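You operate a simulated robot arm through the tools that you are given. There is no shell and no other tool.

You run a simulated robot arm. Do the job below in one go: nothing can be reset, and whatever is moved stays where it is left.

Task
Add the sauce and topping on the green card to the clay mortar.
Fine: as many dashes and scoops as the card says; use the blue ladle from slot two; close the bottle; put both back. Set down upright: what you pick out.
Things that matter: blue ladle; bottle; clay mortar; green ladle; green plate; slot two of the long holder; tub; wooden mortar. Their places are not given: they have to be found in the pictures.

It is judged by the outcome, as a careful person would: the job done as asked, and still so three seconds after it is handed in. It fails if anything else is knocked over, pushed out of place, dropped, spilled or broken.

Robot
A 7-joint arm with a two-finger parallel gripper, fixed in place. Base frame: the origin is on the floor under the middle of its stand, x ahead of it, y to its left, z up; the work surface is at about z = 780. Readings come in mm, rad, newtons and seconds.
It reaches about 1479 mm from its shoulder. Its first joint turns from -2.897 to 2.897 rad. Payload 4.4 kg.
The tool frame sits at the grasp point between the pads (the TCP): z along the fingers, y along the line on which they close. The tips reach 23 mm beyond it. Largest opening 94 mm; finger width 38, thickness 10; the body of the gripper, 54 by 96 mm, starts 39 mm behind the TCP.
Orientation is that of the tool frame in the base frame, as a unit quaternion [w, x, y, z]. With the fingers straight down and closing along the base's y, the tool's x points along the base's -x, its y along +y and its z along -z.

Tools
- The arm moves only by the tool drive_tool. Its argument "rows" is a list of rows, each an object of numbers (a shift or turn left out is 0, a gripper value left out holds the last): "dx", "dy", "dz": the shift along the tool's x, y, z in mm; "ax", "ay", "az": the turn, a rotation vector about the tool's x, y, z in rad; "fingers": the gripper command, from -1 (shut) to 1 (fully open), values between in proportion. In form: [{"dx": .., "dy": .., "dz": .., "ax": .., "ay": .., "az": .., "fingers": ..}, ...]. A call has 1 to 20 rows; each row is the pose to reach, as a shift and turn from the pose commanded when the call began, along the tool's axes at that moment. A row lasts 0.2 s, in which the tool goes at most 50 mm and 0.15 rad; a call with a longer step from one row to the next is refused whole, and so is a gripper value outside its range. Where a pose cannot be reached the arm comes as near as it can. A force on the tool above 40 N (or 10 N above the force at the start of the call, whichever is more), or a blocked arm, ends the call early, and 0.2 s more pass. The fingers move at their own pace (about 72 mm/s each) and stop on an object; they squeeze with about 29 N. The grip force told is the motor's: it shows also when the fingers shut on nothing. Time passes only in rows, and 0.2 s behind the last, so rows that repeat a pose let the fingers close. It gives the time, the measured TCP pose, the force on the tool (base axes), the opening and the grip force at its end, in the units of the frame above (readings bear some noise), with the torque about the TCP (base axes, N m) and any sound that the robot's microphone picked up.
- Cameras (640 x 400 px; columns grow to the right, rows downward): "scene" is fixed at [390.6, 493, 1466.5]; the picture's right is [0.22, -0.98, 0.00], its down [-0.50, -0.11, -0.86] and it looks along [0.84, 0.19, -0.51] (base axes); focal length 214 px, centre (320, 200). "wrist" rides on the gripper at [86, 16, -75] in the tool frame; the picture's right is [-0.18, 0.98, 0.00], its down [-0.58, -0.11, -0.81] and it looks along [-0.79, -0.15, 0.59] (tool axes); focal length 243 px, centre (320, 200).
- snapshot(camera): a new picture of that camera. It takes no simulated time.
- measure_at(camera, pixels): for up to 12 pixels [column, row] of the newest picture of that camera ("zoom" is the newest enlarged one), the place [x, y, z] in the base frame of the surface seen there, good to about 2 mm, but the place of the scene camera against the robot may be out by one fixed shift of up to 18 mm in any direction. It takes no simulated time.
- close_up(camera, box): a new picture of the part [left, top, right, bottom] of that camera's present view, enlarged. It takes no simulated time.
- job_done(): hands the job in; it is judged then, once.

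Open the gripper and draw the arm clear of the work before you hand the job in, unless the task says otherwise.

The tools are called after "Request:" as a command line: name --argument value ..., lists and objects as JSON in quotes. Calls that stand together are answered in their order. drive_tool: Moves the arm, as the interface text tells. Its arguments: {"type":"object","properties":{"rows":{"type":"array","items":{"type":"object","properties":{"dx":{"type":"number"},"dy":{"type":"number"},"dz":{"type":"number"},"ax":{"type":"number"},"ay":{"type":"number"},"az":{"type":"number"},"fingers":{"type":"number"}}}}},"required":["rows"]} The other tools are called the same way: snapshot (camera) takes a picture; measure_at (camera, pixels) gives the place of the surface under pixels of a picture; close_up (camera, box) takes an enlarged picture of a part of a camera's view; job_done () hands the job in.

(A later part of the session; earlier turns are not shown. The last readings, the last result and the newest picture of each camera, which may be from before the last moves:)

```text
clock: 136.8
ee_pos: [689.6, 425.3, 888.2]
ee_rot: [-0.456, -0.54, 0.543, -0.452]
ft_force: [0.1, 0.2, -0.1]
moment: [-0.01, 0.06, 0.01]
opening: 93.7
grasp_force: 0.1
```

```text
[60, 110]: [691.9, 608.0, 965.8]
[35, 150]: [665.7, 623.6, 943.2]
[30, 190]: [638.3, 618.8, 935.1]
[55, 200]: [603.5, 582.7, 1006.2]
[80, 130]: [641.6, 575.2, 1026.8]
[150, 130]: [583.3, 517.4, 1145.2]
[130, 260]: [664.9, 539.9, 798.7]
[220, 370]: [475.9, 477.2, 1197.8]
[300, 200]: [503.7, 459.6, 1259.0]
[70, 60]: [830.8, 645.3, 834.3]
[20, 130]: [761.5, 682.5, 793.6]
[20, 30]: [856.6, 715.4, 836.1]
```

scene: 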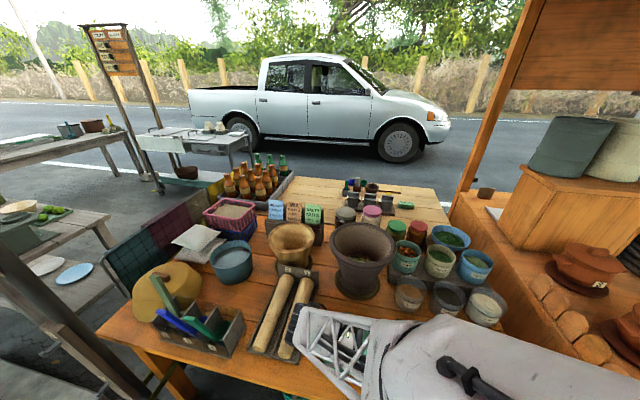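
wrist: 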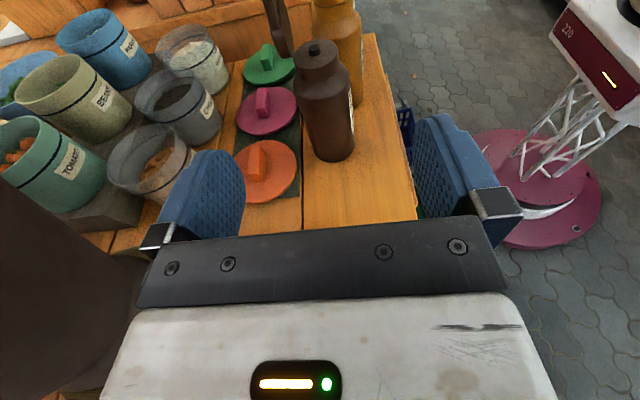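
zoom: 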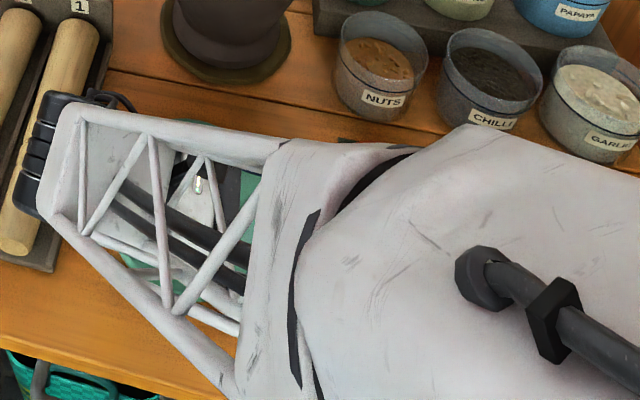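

The wrist joint is over free table and will move away from the pestles as I advance. I move −y at this height until the open fingers straddle the bottle's upper body, at y≈300.

Request:
drive_tool --rows '[{"dx": 5.2, "dy": -0.5, "dz": 29.5}, {"dx": 10.4, "dy": -1, "dz": 59}, {"dx": 15.6, "dy": -1, "dz": 88.6}, {"dx": 19, "dy": -1, "dz": 108}, {"dx": 21.6, "dy": -1, "dz": 123}, {"dx": 21.6, "dy": -1, "dz": 123}]'

Request:
snapshot --camera "wrist"

Request:
close_up --camera "wrist" --box '[180, 60, 440, 240]'

```text
clock: 138.2
ee_pos: [690.5, 299.5, 887.6]
ee_rot: [-0.456, -0.54, 0.543, -0.453]
ft_force: [0.8, 0.1, 0.1]
moment: [0.01, 0.03, -0.02]
opening: 93.9
grasp_force: 0.1
```

```text
taken
```

wrist: 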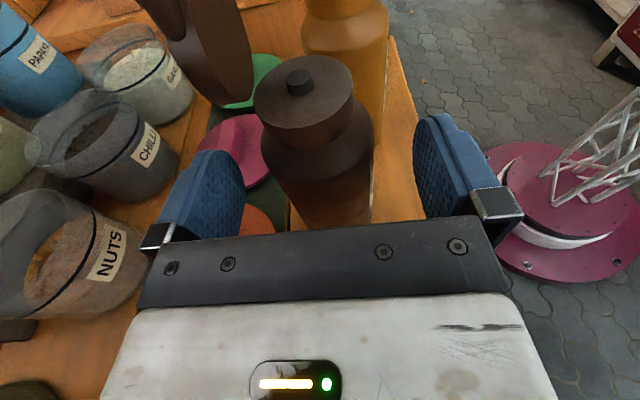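

```text
2.22 times, centred on (310, 150) of wrist
```

zoom: 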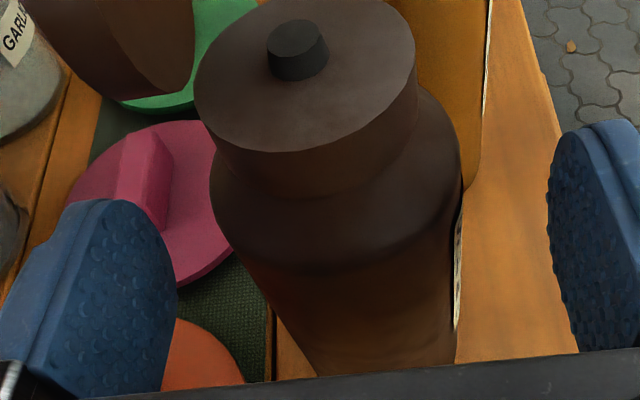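

The bottle is well between the fingers. I lower 37 mm and then close in to y≈275.

Request:
drive_tool --rows '[{"dx": -10, "dz": 1.8}, {"dx": -20, "dz": 3.5}, {"dx": -30, "dz": 5.3}, {"dx": -36.4, "dz": 6.4}, {"dx": -34.8, "dz": 15.4}, {"dx": -33.2, "dz": 24.4}, {"dx": -32.2, "dz": 30.2}, {"dx": -32.2, "dz": 30.2}]'

Request:
snapshot --camera "wrist"

Request:
close_up --camera "wrist" --box '[180, 60, 440, 240]'

Request:
snapshot --camera "scene"

```text
clock: 140.0
ee_pos: [690.3, 275.4, 850.6]
ee_rot: [-0.456, -0.54, 0.543, -0.453]
ft_force: [-0.6, 0.1, 0.1]
moment: [0.0, -0.02, -0.02]
opening: 93.6
grasp_force: 0.0
```

```text
taken
```

wrist: 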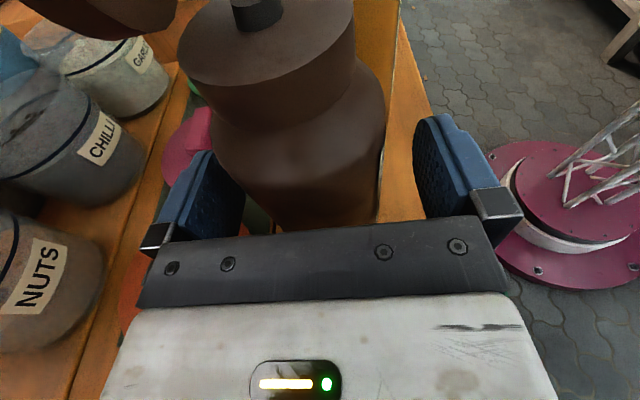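

```text
2.22 times, centred on (310, 150) of wrist
```

zoom: 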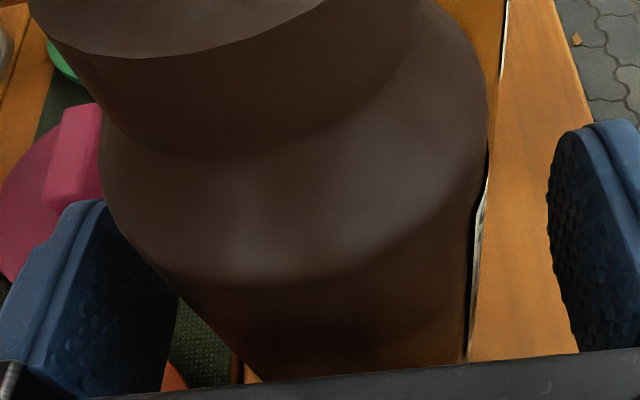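

```text
taken
```

scene: 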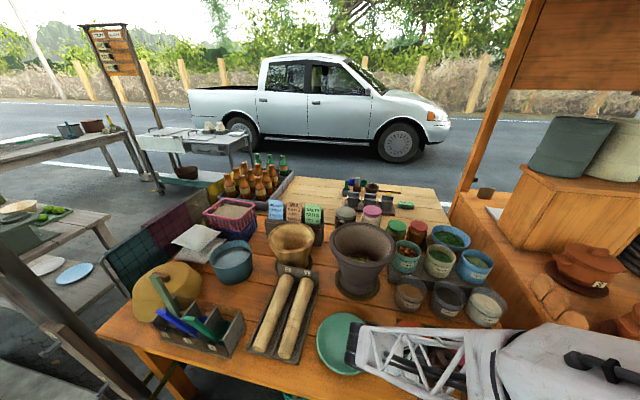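

In place with no contact. I close the gripper on the body.

Request:
drive_tool --rows '[{"fingers": 0.6}, {"fingers": 0.4}, {"fingers": 0.25}, {"fingers": 0.1}, {"fingers": 0.0}, {"fingers": -0.2}, {"fingers": -0.4}, {"fingers": -0.4}]'

Request:
snapshot --camera "wrist"

```text
clock: 141.8
ee_pos: [689.5, 275.7, 850.5]
ee_rot: [-0.455, -0.541, 0.543, -0.454]
ft_force: [4.2, -0.1, 2.1]
moment: [-0.04, -0.42, 0.04]
opening: 59.7
grasp_force: 28.8
```

```text
taken
```

wrist: 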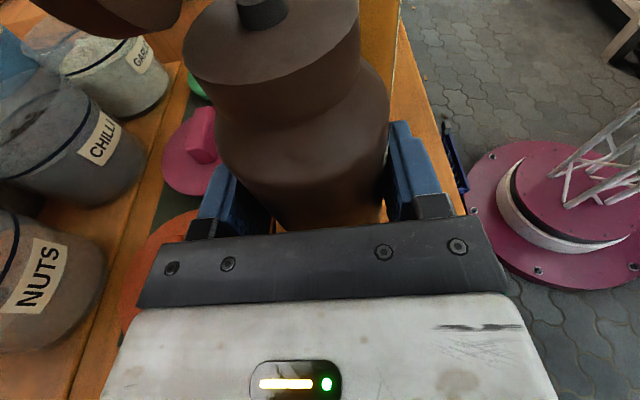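

The bottle is held at 59.7 mm opening. I lift it slowly, straight up.

Request:
drive_tool --rows '[{"dx": 1, "dz": -0.2, "fingers": -1}, {"dx": 4, "dz": -0.7}, {"dx": 9, "dz": -1.6}, {"dx": 16, "dz": -2.8}, {"dx": 25, "dz": -4.4}, {"dx": 25, "dz": -4.4}]'

Request:
snapshot --camera "wrist"

Request:
close_up --camera "scene" --box '[380, 300, 560, 400]'

```text
clock: 143.2
ee_pos: [692.1, 275.8, 875.6]
ee_rot: [-0.455, -0.541, 0.543, -0.453]
ft_force: [0.2, -0.2, -5.3]
moment: [0.01, -0.02, 0.0]
opening: 59.7
grasp_force: 28.8
```

```text
taken
```

wrist: 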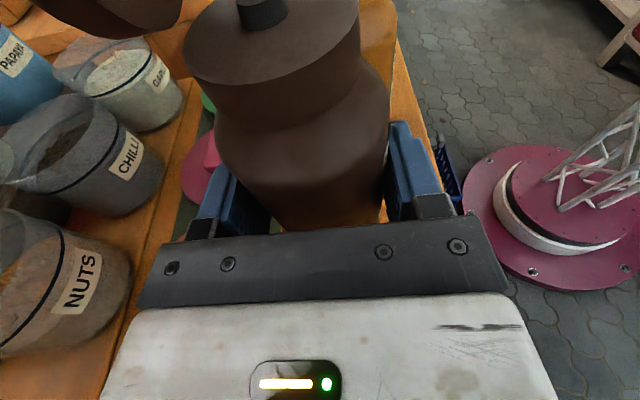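

```text
3.56 times, centred on (470, 350) of scene
```

zoom: 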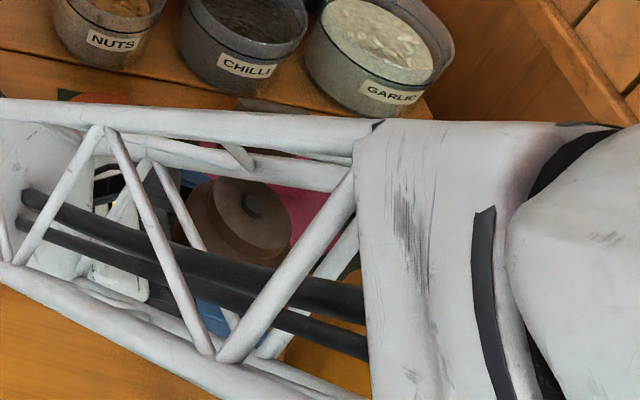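

Lifted cleanly, weight about 5.3 N, no twist. I continue up to z≈1110.

Request:
drive_tool --rows '[{"dx": 15, "dz": -2.6}, {"dx": 40, "dz": -7}, {"dx": 70, "dz": -12.3}, {"dx": 100, "dz": -17.6}, {"dx": 130, "dz": -22.9}, {"dx": 160, "dz": -28}, {"dx": 190, "dz": -33.4}, {"dx": 215, "dz": -37.8}, {"dx": 230, "dz": -40.4}, {"dx": 230, "dz": -40.4}]'

Request:
snapshot --camera "wrist"

Request:
snapshot --camera "scene"

```text
clock: 145.4
ee_pos: [691.5, 274.2, 1110.7]
ee_rot: [-0.456, -0.54, 0.543, -0.453]
ft_force: [-0.1, 0.1, -6.2]
moment: [0.02, 0.0, -0.01]
opening: 59.5
grasp_force: 28.8
```

```text
taken
```

wrist: 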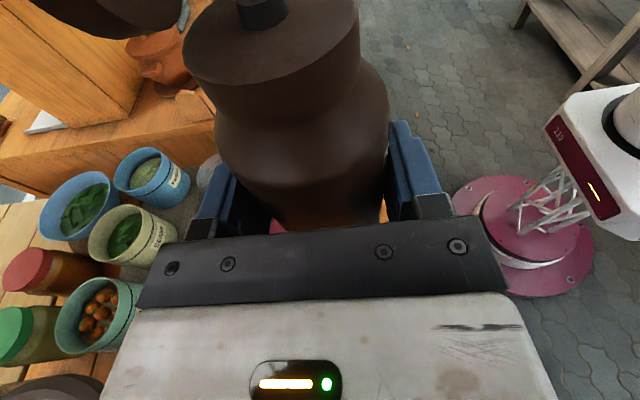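

```text
taken
```

scene: 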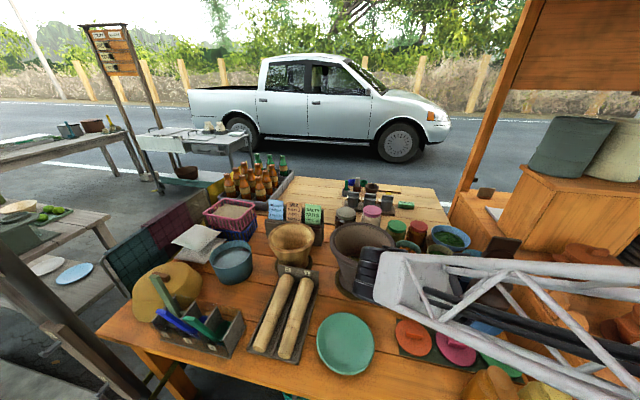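

All else is in place. I carry the upright bottle toward the mortar's left side, to about (958,551,1110).

Request:
drive_tool --rows '[{"dx": -3, "dy": -17, "dz": -17.5}, {"dx": -8, "dy": -44, "dz": -45}, {"dx": -13, "dy": -72, "dz": -74}, {"dx": -18, "dy": -100, "dz": -103}, {"dx": -23, "dy": -128, "dz": -132}, {"dx": -28, "dy": -156, "dz": -160}, {"dx": -33, "dy": -184, "dz": -189}, {"dx": -38, "dy": -212, "dz": -218}, {"dx": -43, "dy": -240, "dz": -247}, {"dx": -46, "dy": -257, "dz": -264}, {"dx": -47.9, "dy": -266.5, "dz": -274}, {"dx": -47.9, "dy": -266.5, "dz": -274}]'

Request:
snapshot --camera "scene"

Request:
close_up --camera "scene" --box '[260, 130, 440, 300]'

```text
clock: 148.0
ee_pos: [886.8, 485.1, 1040.8]
ee_rot: [-0.455, -0.541, 0.543, -0.454]
ft_force: [-4.8, 1.0, 29.9]
moment: [-0.39, 1.01, -0.04]
opening: 59.3
grasp_force: 25.1
out of reach, approached as far as the arm can: row 7, 8, 9, 10, 11, 12
```

```text
taken
```

scene: 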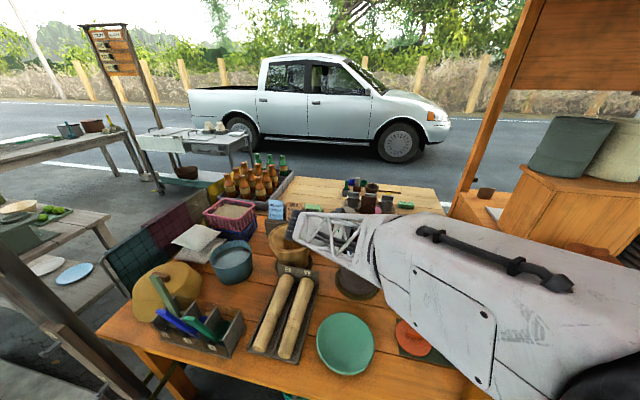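

```text
2.35 times, centred on (350, 215) of scene
```

zoom: 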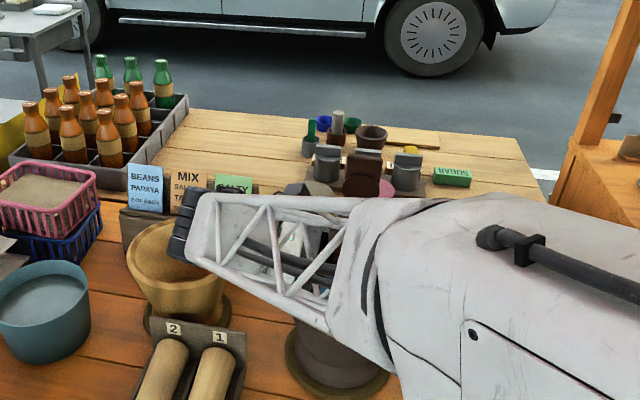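

The arm could not keep height: it sank to z=1041 and now presses about 30 N, the bottle's base resting on the mortar's rim. I raise at once, slightly back.

Request:
drive_tool --rows '[{"dx": 9, "dy": 0.5, "dz": -1.5}, {"dx": 20, "dy": 2, "dz": -2.5}, {"dx": 35, "dy": 6, "dz": -1}, {"dx": 50, "dy": 14, "dz": 3}, {"dx": 65, "dy": 25, "dz": 10}, {"dx": 65, "dy": 25, "dz": 10}]'

Request:
snapshot --camera "scene"

Request:
snapshot --camera "wrist"

```text
clock: 149.4
ee_pos: [851.2, 460.5, 1085.8]
ee_rot: [-0.456, -0.541, 0.543, -0.453]
ft_force: [0.5, 0.9, -5.7]
moment: [0.04, 0.02, 0.0]
opening: 59.6
grasp_force: 28.9
out of reach, approached as far as the arm can: row 1, 2, 3, 4, 5, 6
```

```text
taken
```

scene: 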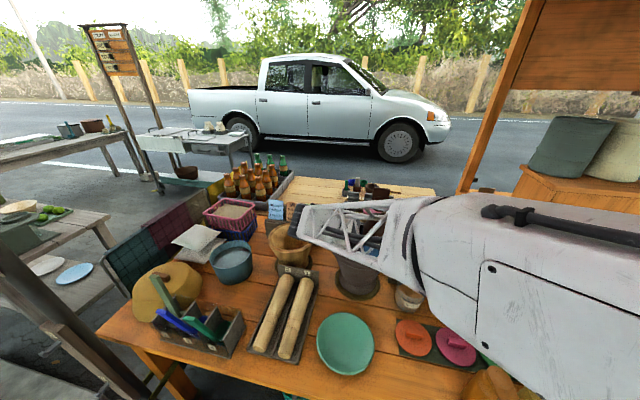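

```text
taken
```

wrist: 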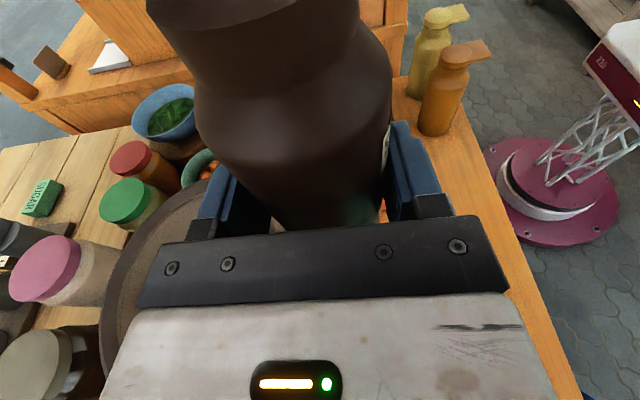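

The bottle is free again (−5.7 N) but seems to have slid upward in the grip. I back off to an easily reached place and check bottle, mortar and surroundings.

Request:
drive_tool --rows '[{"dx": 12, "dy": 15, "dz": 12}, {"dx": 22, "dy": 40, "dz": 35}, {"dx": 32, "dy": 70, "dz": 60}, {"dx": 40, "dy": 100, "dz": 85}, {"dx": 40, "dy": 120, "dz": 95}, {"dx": 40, "dy": 120, "dz": 95}]'

Request:
snapshot --camera "scene"

Request:
snapshot --camera "wrist"

Request:
close_up --camera "scene" --box '[300, 200, 440, 310]'

```text
clock: 150.8
ee_pos: [730.9, 359.4, 1109.9]
ee_rot: [-0.456, -0.54, 0.543, -0.453]
ft_force: [-0.4, 0.3, -6.2]
moment: [0.02, 0.02, -0.02]
opening: 59.7
grasp_force: 29.3
```

```text
taken
```

scene: 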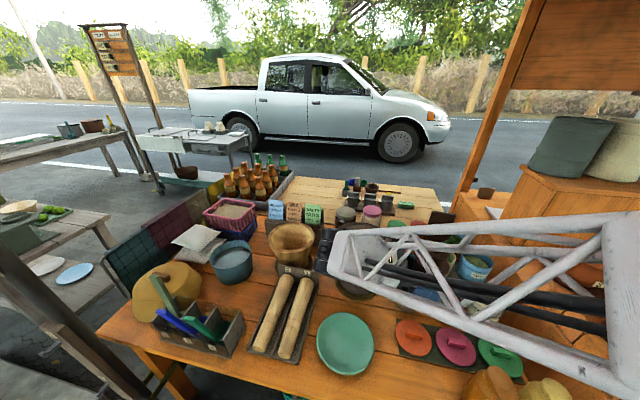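

```text
taken
```

wrist: 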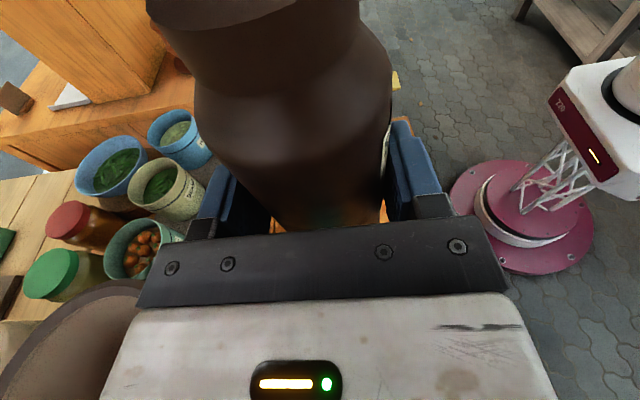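

```text
3.64 times, centred on (370, 255) of scene
```

zoom: 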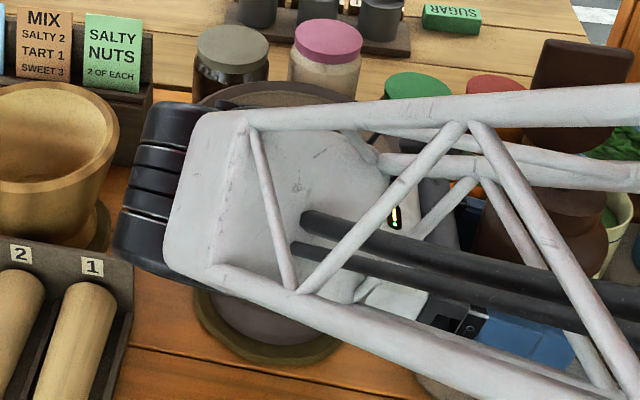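

The mortar's base ring looks unmoved. I measure the bottle's neck and shoulder in the wrist view to find how far it slid in the grip.

Request:
measure_at --camera "wrist" --pixels '[[220, 5], [260, 15], [300, 5], [250, 50], [300, 60], [300, 110], [260, 130], [340, 130], [300, 180], [330, 200], [280, 200], [200, 10]]'

Request:
measure_at --camera "scene" --pixels '[[355, 300], [340, 290], [370, 295], [330, 232], [372, 221], [440, 215], [430, 230]]'

Request:
close_up --camera "scene" --box '[400, 195, 500, 300]'

```text
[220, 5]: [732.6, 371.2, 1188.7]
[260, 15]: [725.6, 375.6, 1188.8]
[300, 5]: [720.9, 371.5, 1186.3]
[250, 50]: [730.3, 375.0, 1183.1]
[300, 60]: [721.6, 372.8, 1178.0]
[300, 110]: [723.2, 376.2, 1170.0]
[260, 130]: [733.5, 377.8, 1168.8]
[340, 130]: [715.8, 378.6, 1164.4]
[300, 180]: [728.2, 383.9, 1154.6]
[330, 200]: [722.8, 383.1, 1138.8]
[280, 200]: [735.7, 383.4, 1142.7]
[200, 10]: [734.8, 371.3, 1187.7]
```

```text
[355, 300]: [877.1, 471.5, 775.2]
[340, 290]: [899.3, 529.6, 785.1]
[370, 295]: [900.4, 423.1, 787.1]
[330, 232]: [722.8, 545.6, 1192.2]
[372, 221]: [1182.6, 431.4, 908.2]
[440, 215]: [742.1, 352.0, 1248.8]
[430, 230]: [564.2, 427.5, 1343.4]
```

```text
3.81 times, centred on (450, 248) of scene
```

zoom: 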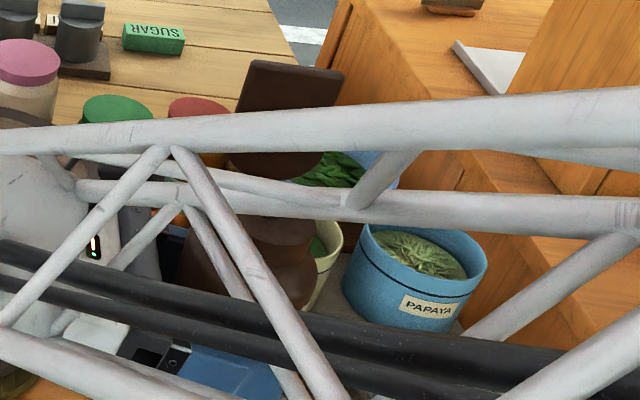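

The bottle slid up about 8–9 mm in the grip and did not turn; the mortar seems unmoved. The level hold is out of reach farther out, so I tilt the bottle only 30° first (well short of pouring), raising to z≈1150.

Request:
drive_tool --rows '[{"dx": 10, "dz": -1.8}, {"dx": 20, "dz": -3.5, "ay": -0.1}, {"dx": 30, "dz": -5.2, "ay": -0.2}, {"dx": 39.4, "dz": -6.9, "ay": -0.3}, {"dx": 39.4, "dz": -6.9, "ay": -0.4}, {"dx": 39.4, "dz": -6.9, "ay": -0.5}, {"dx": 39.4, "dz": -6.9, "ay": -0.524}]'

Request:
snapshot --camera "scene"

```text
clock: 152.4
ee_pos: [730.3, 360.6, 1149.0]
ee_rot: [-0.3, -0.64, 0.643, -0.297]
ft_force: [-0.2, 0.9, -5.7]
moment: [0.02, -0.01, 0.02]
opening: 59.8
grasp_force: 29.1
```

```text
taken
```

scene: 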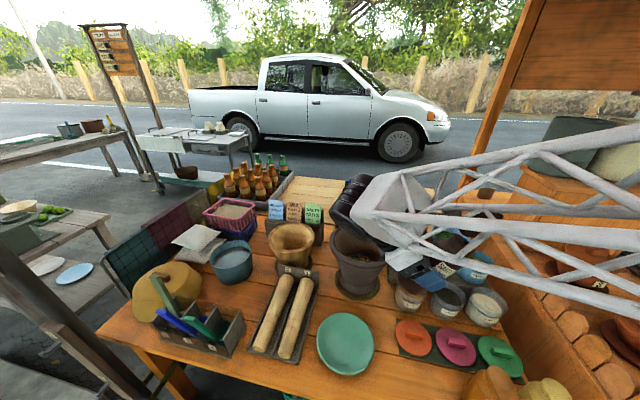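

No sound, no spill; the tilt is tracked. I move in two stages toward the mortar, first to about (820,435,1150).

Request:
drive_tool --rows '[{"dx": -9, "dy": -17, "dz": -11}, {"dx": -20, "dy": -38, "dz": -24}, {"dx": -32, "dy": -60, "dz": -39}, {"dx": -43, "dy": -80, "dz": -52}, {"dx": -48, "dy": -90, "dz": -58}, {"dx": -48, "dy": -90, "dz": -58}]'

Request:
drive_tool --rows '[{"dx": -9, "dy": -17, "dz": -11}, {"dx": -20, "dy": -38, "dz": -24}, {"dx": -32, "dy": -60, "dz": -39}, {"dx": -40, "dy": -76, "dz": -49}, {"dx": -40, "dy": -76, "dz": -49}]'

Request:
snapshot --camera "scene"

```text
clock: 153.8
ee_pos: [819.4, 434.6, 1149.6]
ee_rot: [-0.299, -0.64, 0.642, -0.298]
ft_force: [-0.5, -0.5, -5.8]
moment: [0.03, 0.03, 0.01]
opening: 59.7
grasp_force: 29.7
```

```text
clock: 155.0
ee_pos: [898.2, 497.2, 1150.4]
ee_rot: [-0.301, -0.639, 0.643, -0.297]
ft_force: [-0.1, 0.2, -6.7]
moment: [0.04, -0.01, 0.0]
opening: 59.8
grasp_force: 29.7
```

```text
taken
```

scene: 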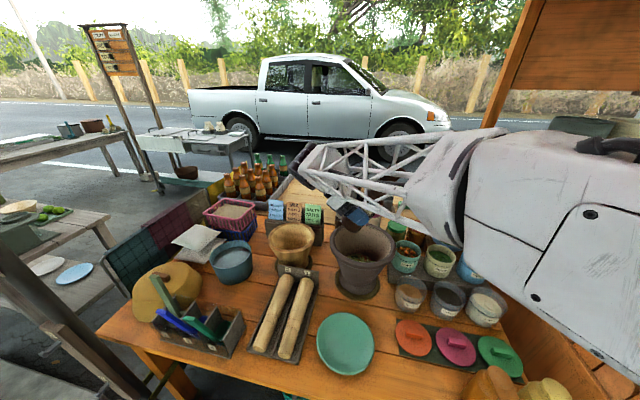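

Now over the mortar's near part, upright enough and nothing lost. I go on to about (930,545,1150) while tilting to 60°, the mouth being over the mortar's opening.

Request:
drive_tool --rows '[{"dx": -6, "dy": -6.4, "dz": -7.4, "ay": -0.1}, {"dx": -12.4, "dy": -12.8, "dz": -14.7, "ay": -0.2}, {"dx": -18.6, "dy": -19.2, "dz": -22, "ay": -0.3}, {"dx": -24.8, "dy": -25.6, "dz": -29.4, "ay": -0.4}, {"dx": -31, "dy": -32, "dz": -36.8, "ay": -0.524}, {"dx": -31, "dy": -32, "dz": -36.8, "ay": -0.524}]'

Request:
snapshot --camera "scene"

Request:
close_up --camera "scene" --box '[290, 130, 430, 300]'

```text
clock: 156.4
ee_pos: [930.5, 543.1, 1152.3]
ee_rot: [-0.123, -0.695, 0.698, -0.121]
ft_force: [-0.8, -0.6, -5.6]
moment: [-0.01, -0.01, 0.02]
opening: 59.7
grasp_force: 28.4
```

```text
taken
```

scene: 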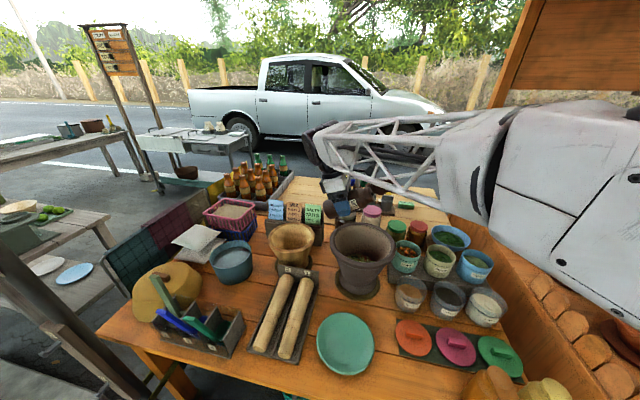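

```text
2.35 times, centred on (360, 215) of scene
```

zoom: 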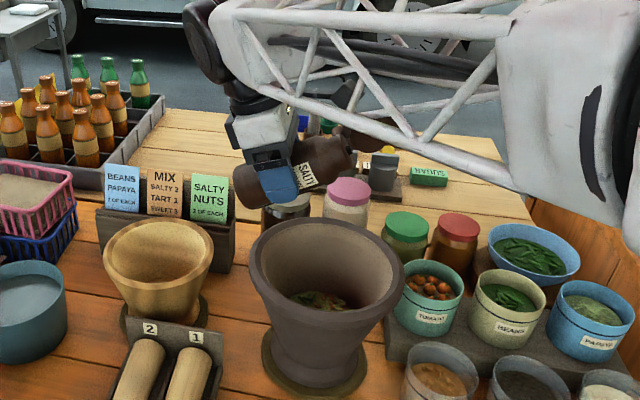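

Tilted 60° with the mouth over the mortar, still no sound. I tilt on to 90° while lowering to z≈1120.

Request:
drive_tool --rows '[{"dx": -4, "dy": -2.3, "dz": 5.4, "ay": -0.1}, {"dx": -8, "dy": -4.6, "dz": 10.8, "ay": -0.2}, {"dx": -12, "dy": -6.9, "dz": 16.2, "ay": -0.3}, {"dx": -16, "dy": -9.2, "dz": 21.6, "ay": -0.4}, {"dx": -20.4, "dy": -11.5, "dz": 27, "ay": -0.524}]'

Request:
close_up --camera "scene" --box '[290, 130, 430, 300]'

Request:
snapshot --camera "wrist"

```text
clock: 157.6
ee_pos: [941.2, 555.4, 1119.3]
ee_rot: [0.062, -0.702, 0.706, 0.062]
ft_force: [-0.7, 0.0, -4.7]
moment: [-0.07, 0.01, -0.01]
opening: 59.7
grasp_force: 29.2
```

```text
2.35 times, centred on (360, 215) of scene
```

zoom: 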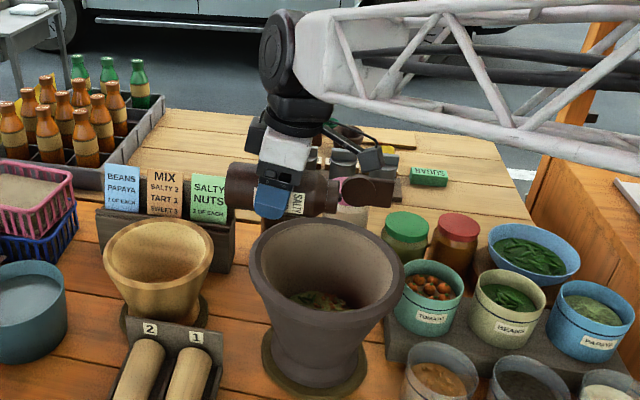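

```text
taken
```

wrist: 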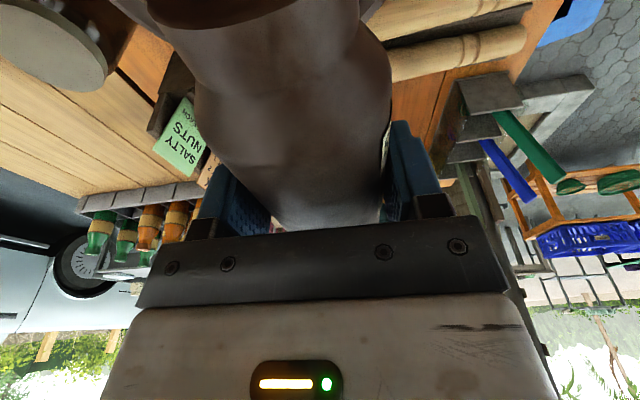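

The bottle is level, its mouth at zoom (340,190). I verify the mouth's place against the mortar rim.

Request:
measure_at --camera "zoom" --pixels '[[320, 190], [335, 190], [235, 185], [370, 190], [345, 183], [256, 255], [400, 275], [325, 222], [320, 335], [300, 195]]'

Request:
close_up --camera "scene" --box '[335, 190, 390, 235]'

```text
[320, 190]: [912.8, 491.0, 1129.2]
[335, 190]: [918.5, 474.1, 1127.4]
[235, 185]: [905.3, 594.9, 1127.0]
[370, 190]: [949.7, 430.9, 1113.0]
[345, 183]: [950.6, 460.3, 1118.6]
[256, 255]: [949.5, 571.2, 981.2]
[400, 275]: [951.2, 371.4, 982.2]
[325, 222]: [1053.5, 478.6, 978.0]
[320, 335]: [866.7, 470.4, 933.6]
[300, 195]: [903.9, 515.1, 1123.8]
```

```text
8.89 times, centred on (362, 212) of scene
```

zoom: 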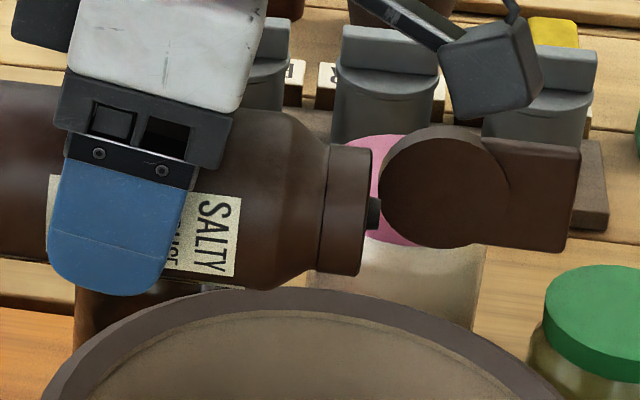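

The picture shows the spout clear, lid swung behind it, and the nozzle above the mortar's middle (offset about −18,−5 mm); the mortar is unmoved. I tilt further by 15° and listen.

Request:
drive_tool --rows '[{"ay": -0.13}, {"ay": -0.26}]'

Request:
close_up --camera "scene" --box '[325, 185, 400, 245]'

```text
clock: 158.2
ee_pos: [938.9, 556.7, 1118.6]
ee_rot: [0.153, -0.689, 0.692, 0.153]
ft_force: [0.1, 0.0, -5.9]
moment: [-0.02, 0.01, -0.06]
opening: 59.6
grasp_force: 29.2
```

```text
6.67 times, centred on (362, 215) of scene
```

zoom: 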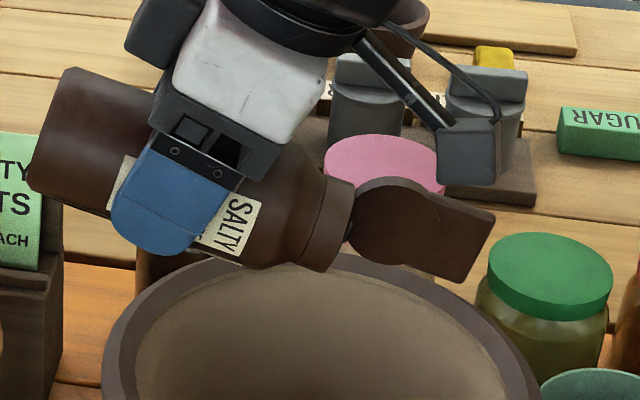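

At about 105°: no sound, no drop seen. I tilt 15° more.

Request:
drive_tool --rows '[{"ay": -0.13}, {"ay": -0.26}]'

Request:
close_up --camera "scene" --box '[325, 185, 400, 280]'

```text
clock: 158.8
ee_pos: [939.3, 556.1, 1118.6]
ee_rot: [0.242, -0.663, 0.666, 0.241]
ft_force: [0.3, -0.1, -6.3]
moment: [-0.01, 0.0, -0.02]
opening: 59.8
grasp_force: 29.2
```

```text
4.21 times, centred on (362, 232) of scene
```

zoom: 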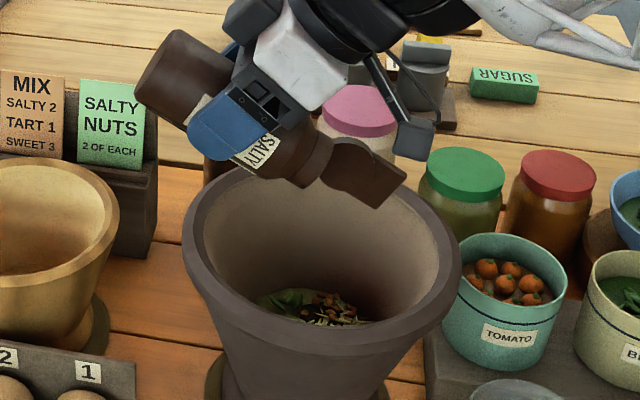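

At about 120° still silent. I tilt 15° more.

Request:
drive_tool --rows '[{"ay": -0.13}, {"ay": -0.26}]'

Request:
close_up --camera "scene" --box '[325, 185, 400, 280]'

```text
clock: 159.4
ee_pos: [941.4, 556.8, 1119.3]
ee_rot: [0.327, -0.626, 0.629, 0.325]
ft_force: [0.6, -0.3, -6.2]
moment: [0.01, -0.02, 0.04]
opening: 59.4
grasp_force: 28.9
```

```text
4.21 times, centred on (362, 232) of scene
```

zoom: 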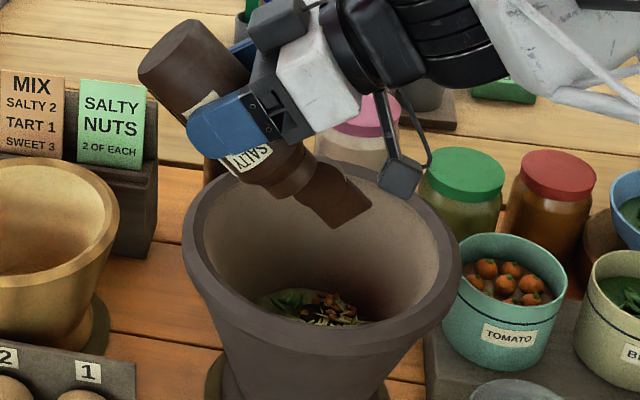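

At about 135°: still no sound. I look into the mortar for any sauce and at the spout.

Request:
close_up --camera "scene" --box '[340, 240, 385, 270]'

Request:
close_up --camera "scene" --box '[345, 205, 385, 245]'

Request:
snapshot --camera "wrist"

```text
13.33 times, centred on (362, 255) of scene
```

zoom: 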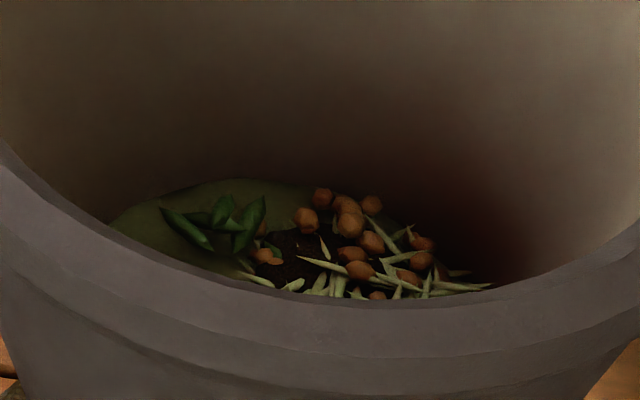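

```text
10.00 times, centred on (365, 225) of scene
```

zoom: 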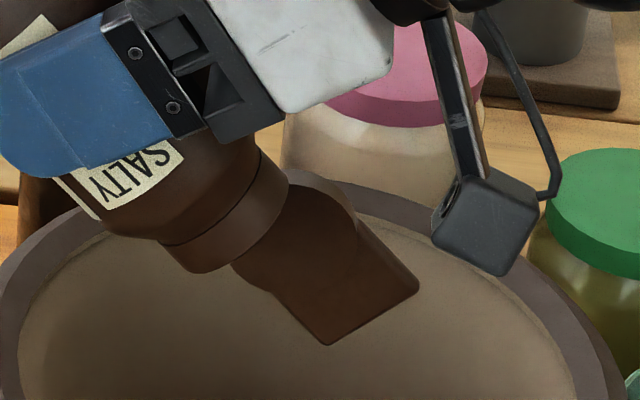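

```text
taken
```

wrist: 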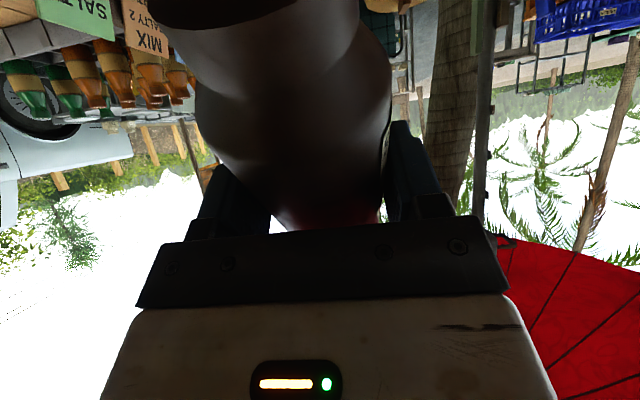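

A dark brown patch has appeared in the mortar near zoom (295,245): one dash seems to have come out. I turn the bottle back up to about 55° promptly.

Request:
drive_tool --rows '[{"ay": 0.15}, {"ay": 0.3}, {"ay": 0.45}, {"ay": 0.6}, {"ay": 0.75}, {"ay": 0.9}, {"ay": 1.05}, {"ay": 1.2}, {"ay": 1.35}, {"ay": 1.4}]'

Request:
close_up --camera "scene" --box '[340, 240, 385, 270]'

Request:
snapshot --camera "scene"

```text
clock: 161.6
ee_pos: [940.1, 555.1, 1118.5]
ee_rot: [-0.159, -0.687, 0.691, -0.156]
ft_force: [1.1, 0.9, -6.2]
moment: [0.01, -0.01, 0.0]
opening: 59.6
grasp_force: 29.5
```

```text
13.33 times, centred on (362, 255) of scene
```

zoom: 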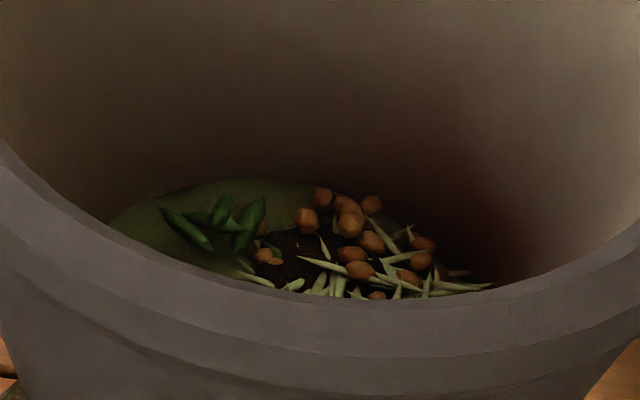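

```text
taken
```

scene: 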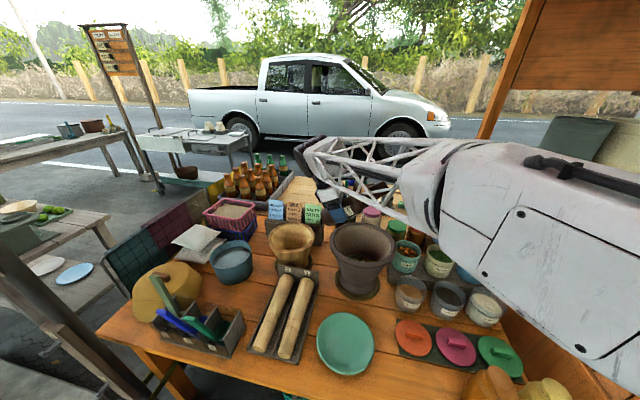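

The patch is steady now. I bring the bottle nearly upright again, at the earlier reachable spot over the mortar's near part, before the second dash.

Request:
drive_tool --rows '[{"dx": 13, "dy": 8.4, "dz": -0.6, "ay": 0.05}, {"dx": 26, "dy": 16.8, "dz": -1.2, "ay": 0.12}, {"dx": 39, "dy": 25, "dz": -1.8, "ay": 0.22}, {"dx": 52, "dy": 33.6, "dz": -2.4, "ay": 0.32}, {"dx": 65.8, "dy": 42, "dz": -3.1, "ay": 0.42}, {"dx": 65.8, "dy": 42, "dz": -3.1, "ay": 0.51}, {"dx": 65.8, "dy": 42, "dz": -3.1, "ay": 0.51}]'

Request:
close_up --camera "scene" --box '[340, 240, 385, 270]'

Request:
snapshot --camera "wrist"

```text
clock: 163.2
ee_pos: [897.2, 497.7, 1150.4]
ee_rot: [-0.326, -0.626, 0.63, -0.324]
ft_force: [-0.9, 0.0, -5.6]
moment: [0.02, -0.01, -0.02]
opening: 59.6
grasp_force: 29.5
```

```text
13.33 times, centred on (362, 255) of scene
```

zoom: 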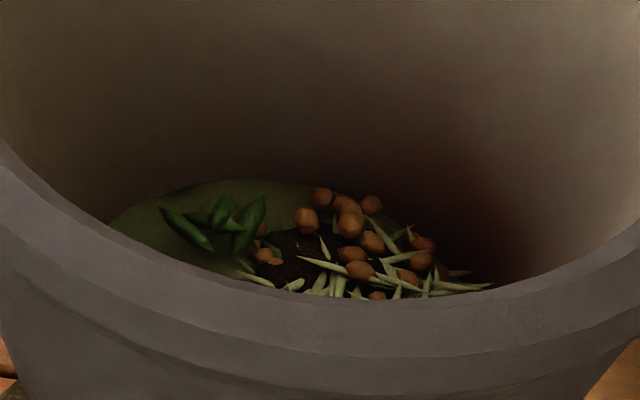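

```text
taken
```

wrist: 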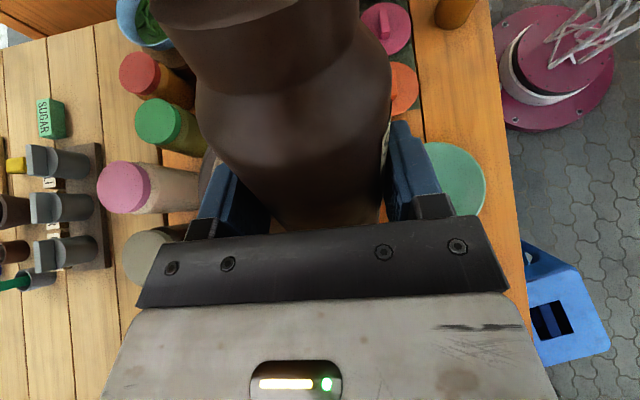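

Ready for the second dash. I return to the level pose over the mortar, tilting to 90° on the way.

Request:
drive_tool --rows '[{"dx": -7, "dy": -5.3, "dz": -3.4, "ay": -0.13}, {"dx": -14.5, "dy": -10.8, "dz": -7, "ay": -0.27}, {"dx": -22, "dy": -16.4, "dz": -10.7, "ay": -0.41}, {"dx": -29.5, "dy": -22, "dz": -14.4, "ay": -0.55}, {"dx": -37, "dy": -27.6, "dz": -18, "ay": -0.69}, {"dx": -44.5, "dy": -33, "dz": -21.7, "ay": -0.83}, {"dx": -52, "dy": -38.5, "dz": -25.3, "ay": -0.97}, {"dx": -58.7, "dy": -43.8, "dz": -28.6, "ay": -1.1}, {"dx": -58.7, "dy": -43.8, "dz": -28.6, "ay": -1.129}]'

Request:
close_up --camera "scene" --box '[325, 185, 400, 280]'

Request:
close_up --camera "scene" --box '[340, 240, 385, 270]'

```text
clock: 165.2
ee_pos: [943.2, 553.2, 1117.3]
ee_rot: [0.062, -0.703, 0.706, 0.062]
ft_force: [-0.2, 0.8, -6.7]
moment: [0.0, 0.02, 0.02]
opening: 59.6
grasp_force: 29.3
```

```text
4.21 times, centred on (362, 232) of scene
```

zoom: 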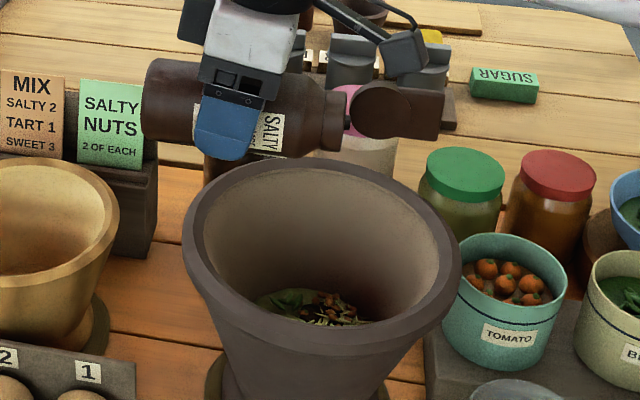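

```text
13.33 times, centred on (362, 255) of scene
```

zoom: 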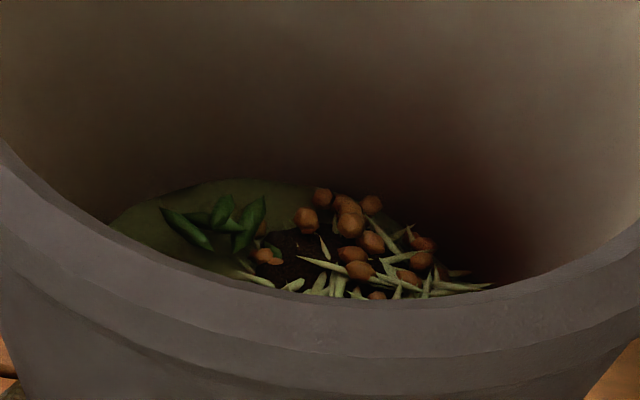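

The patch is unchanged. I tilt to about 105° and look again.

Request:
drive_tool --rows '[{"ay": -0.13}, {"ay": -0.26}]'

Request:
close_up --camera "scene" --box '[340, 240, 385, 270]'

Request:
drive_tool --rows '[{"ay": -0.13}, {"ay": -0.26}]'

Request:
close_up --camera "scene" --box '[340, 240, 385, 270]'

```text
clock: 165.8
ee_pos: [942.2, 554.6, 1118.1]
ee_rot: [0.153, -0.689, 0.692, 0.153]
ft_force: [-0.7, -0.5, -6.2]
moment: [0.0, 0.02, 0.0]
opening: 59.4
grasp_force: 29.1
```

```text
13.33 times, centred on (362, 255) of scene
```

zoom: 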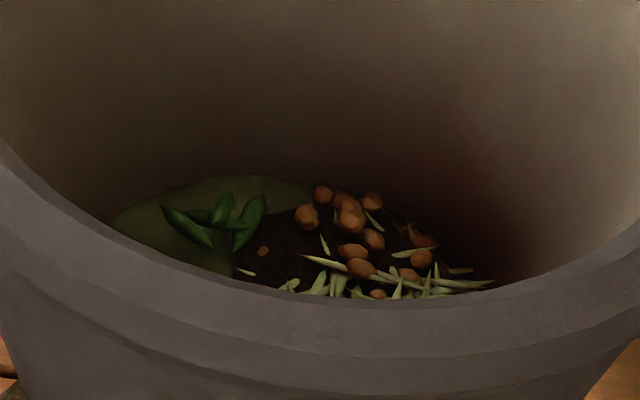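

```text
clock: 166.4
ee_pos: [944.5, 553.5, 1117.6]
ee_rot: [0.242, -0.663, 0.667, 0.241]
ft_force: [0.2, 0.3, -6.0]
moment: [-0.04, 0.01, -0.01]
opening: 59.5
grasp_force: 29.4
```

```text
13.33 times, centred on (362, 255) of scene
```

zoom: 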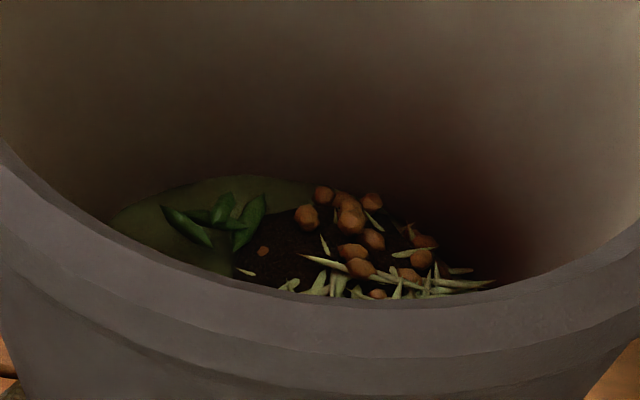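

The patch grew at once at 105° and stayed the same after: exactly one dash per tip, so two dashes are in. I turn the bottle back up now.

Request:
drive_tool --rows '[{"ay": 0.145}, {"ay": 0.29}, {"ay": 0.435}, {"ay": 0.58}, {"ay": 0.725}, {"ay": 0.87}, {"ay": 1.015}, {"ay": 1.134}]'

Request:
close_up --camera "scene" --box '[340, 240, 385, 270]'

```text
clock: 168.2
ee_pos: [943.3, 555.4, 1119.5]
ee_rot: [-0.156, -0.688, 0.692, -0.154]
ft_force: [-0.4, 0.2, -5.3]
moment: [0.03, 0.0, -0.03]
opening: 59.4
grasp_force: 28.5
```

```text
13.33 times, centred on (362, 255) of scene
```

zoom: 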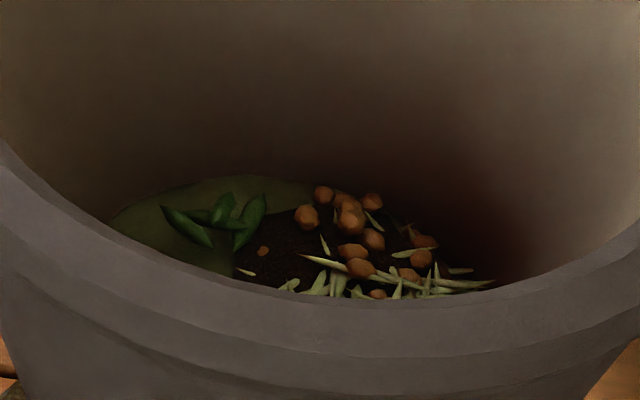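

Steady at two dashes. I carry the bottle back by the same way, first to (898,497,1150), nearly upright.

Request:
drive_tool --rows '[{"dx": 13, "dy": 9, "dz": -0.6, "ay": 0.05}, {"dx": 26, "dy": 18, "dz": -1.2, "ay": 0.12}, {"dx": 39, "dy": 27, "dz": -1.8, "ay": 0.22}, {"dx": 52, "dy": 36, "dz": -2.4, "ay": 0.32}, {"dx": 65.6, "dy": 45, "dz": -2.7, "ay": 0.42}, {"dx": 65.6, "dy": 45, "dz": -2.7, "ay": 0.43}]'

Request:
drive_tool --rows '[{"dx": 9, "dy": 17, "dz": 11}, {"dx": 20, "dy": 38, "dz": 24}, {"dx": 34, "dy": 64, "dz": 41}, {"dx": 48, "dy": 90, "dz": 58}, {"dx": 64, "dy": 120, "dz": 77}, {"dx": 78, "dy": 146, "dz": 94}, {"dx": 88, "dy": 166, "dz": 107}, {"dx": 88, "dy": 166, "dz": 107}]'

Request:
snapshot --camera "scene"

```text
clock: 169.6
ee_pos: [897.9, 495.5, 1150.3]
ee_rot: [-0.299, -0.639, 0.643, -0.297]
ft_force: [-0.2, 0.8, -5.7]
moment: [0.04, -0.01, 0.02]
opening: 59.3
grasp_force: 28.4
```

```text
clock: 171.4
ee_pos: [730.5, 357.5, 1146.8]
ee_rot: [-0.299, -0.64, 0.643, -0.296]
ft_force: [0.1, -0.9, -5.6]
moment: [0.01, 0.01, -0.01]
opening: 59.4
grasp_force: 29.1
```

```text
taken
```

scene: 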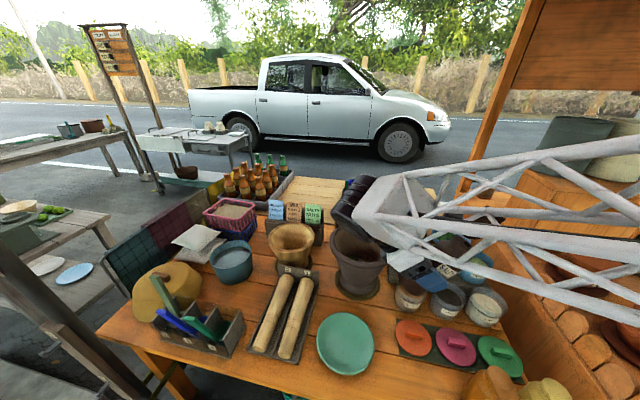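

I turn the bottle upright again here.

Request:
drive_tool --rows '[{"ay": 0.1}, {"ay": 0.2}, {"ay": 0.3}, {"ay": 0.4}, {"ay": 0.5}, {"ay": 0.524}, {"ay": 0.524}]'

Request:
drive_tool --rows '[{"dx": -20, "dy": 6, "dz": 10}, {"dx": -50, "dy": 15, "dz": 26}, {"dx": -85, "dy": 25, "dz": 44}, {"dx": -120, "dy": 35, "dz": 62}, {"dx": -155, "dy": 46, "dz": 80}, {"dx": -185, "dy": 55, "dz": 96}, {"dx": -205, "dy": 60, "dz": 107}, {"dx": -213.8, "dy": 62, "dz": 111.1}, {"dx": -213.8, "dy": 62, "dz": 111.1}]'

Request:
snapshot --camera "wrist"

Request:
snapshot --camera "scene"

```text
clock: 173.0
ee_pos: [730.4, 359.5, 1146.9]
ee_rot: [-0.456, -0.54, 0.543, -0.453]
ft_force: [-0.3, 0.0, -6.5]
moment: [0.0, 0.01, 0.02]
opening: 59.8
grasp_force: 29.0
```

```text
clock: 175.0
ee_pos: [668.6, 286.4, 916.1]
ee_rot: [-0.455, -0.541, 0.544, -0.452]
ft_force: [0.6, 0.5, -5.9]
moment: [0.01, -0.01, -0.03]
opening: 59.6
grasp_force: 28.9
```

```text
taken
```

wrist: 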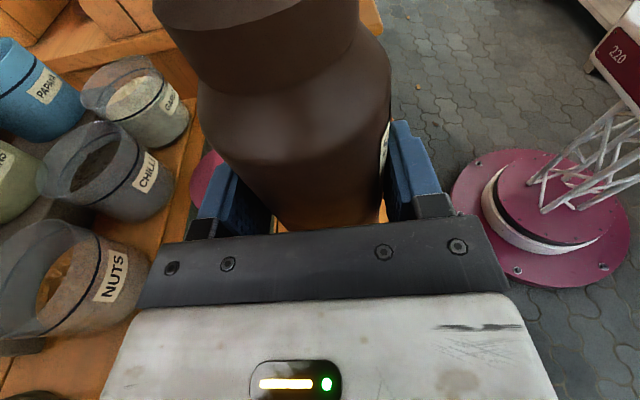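

```text
taken
```

scene: 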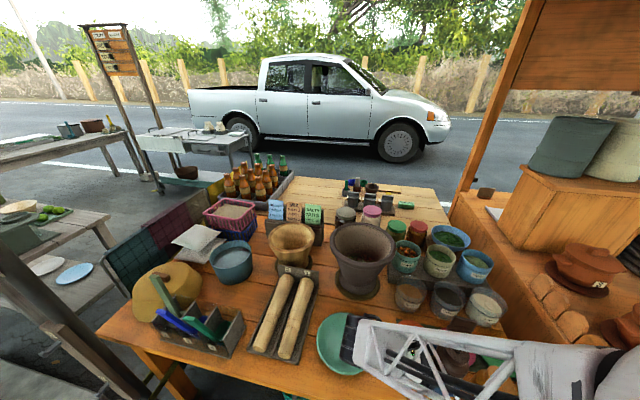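

Over the original spot. I lower to about 15 mm above the table, then feel for it.

Request:
drive_tool --rows '[{"dx": -15, "dz": 2.6}, {"dx": -32, "dz": 5.6}, {"dx": -45, "dz": 7.9}, {"dx": -54.1, "dz": 9.5}, {"dx": -54.1, "dz": 9.5}]'

Request:
drive_tool --rows '[{"dx": -2, "dz": 0.35}, {"dx": -4, "dz": 0.7}, {"dx": -6, "dz": 1.05}, {"dx": -8, "dz": 1.4}, {"dx": -8, "dz": 1.4}]'

```text
clock: 176.2
ee_pos: [668.4, 287.0, 863.5]
ee_rot: [-0.455, -0.541, 0.544, -0.452]
ft_force: [-0.5, -0.2, -6.6]
moment: [0.06, -0.03, 0.01]
opening: 59.5
grasp_force: 29.3
```

```text
clock: 177.4
ee_pos: [668.9, 287.3, 853.2]
ee_rot: [-0.455, -0.542, 0.543, -0.453]
ft_force: [-0.2, -0.4, -6.3]
moment: [0.01, 0.02, 0.0]
opening: 59.5
grasp_force: 29.3
```

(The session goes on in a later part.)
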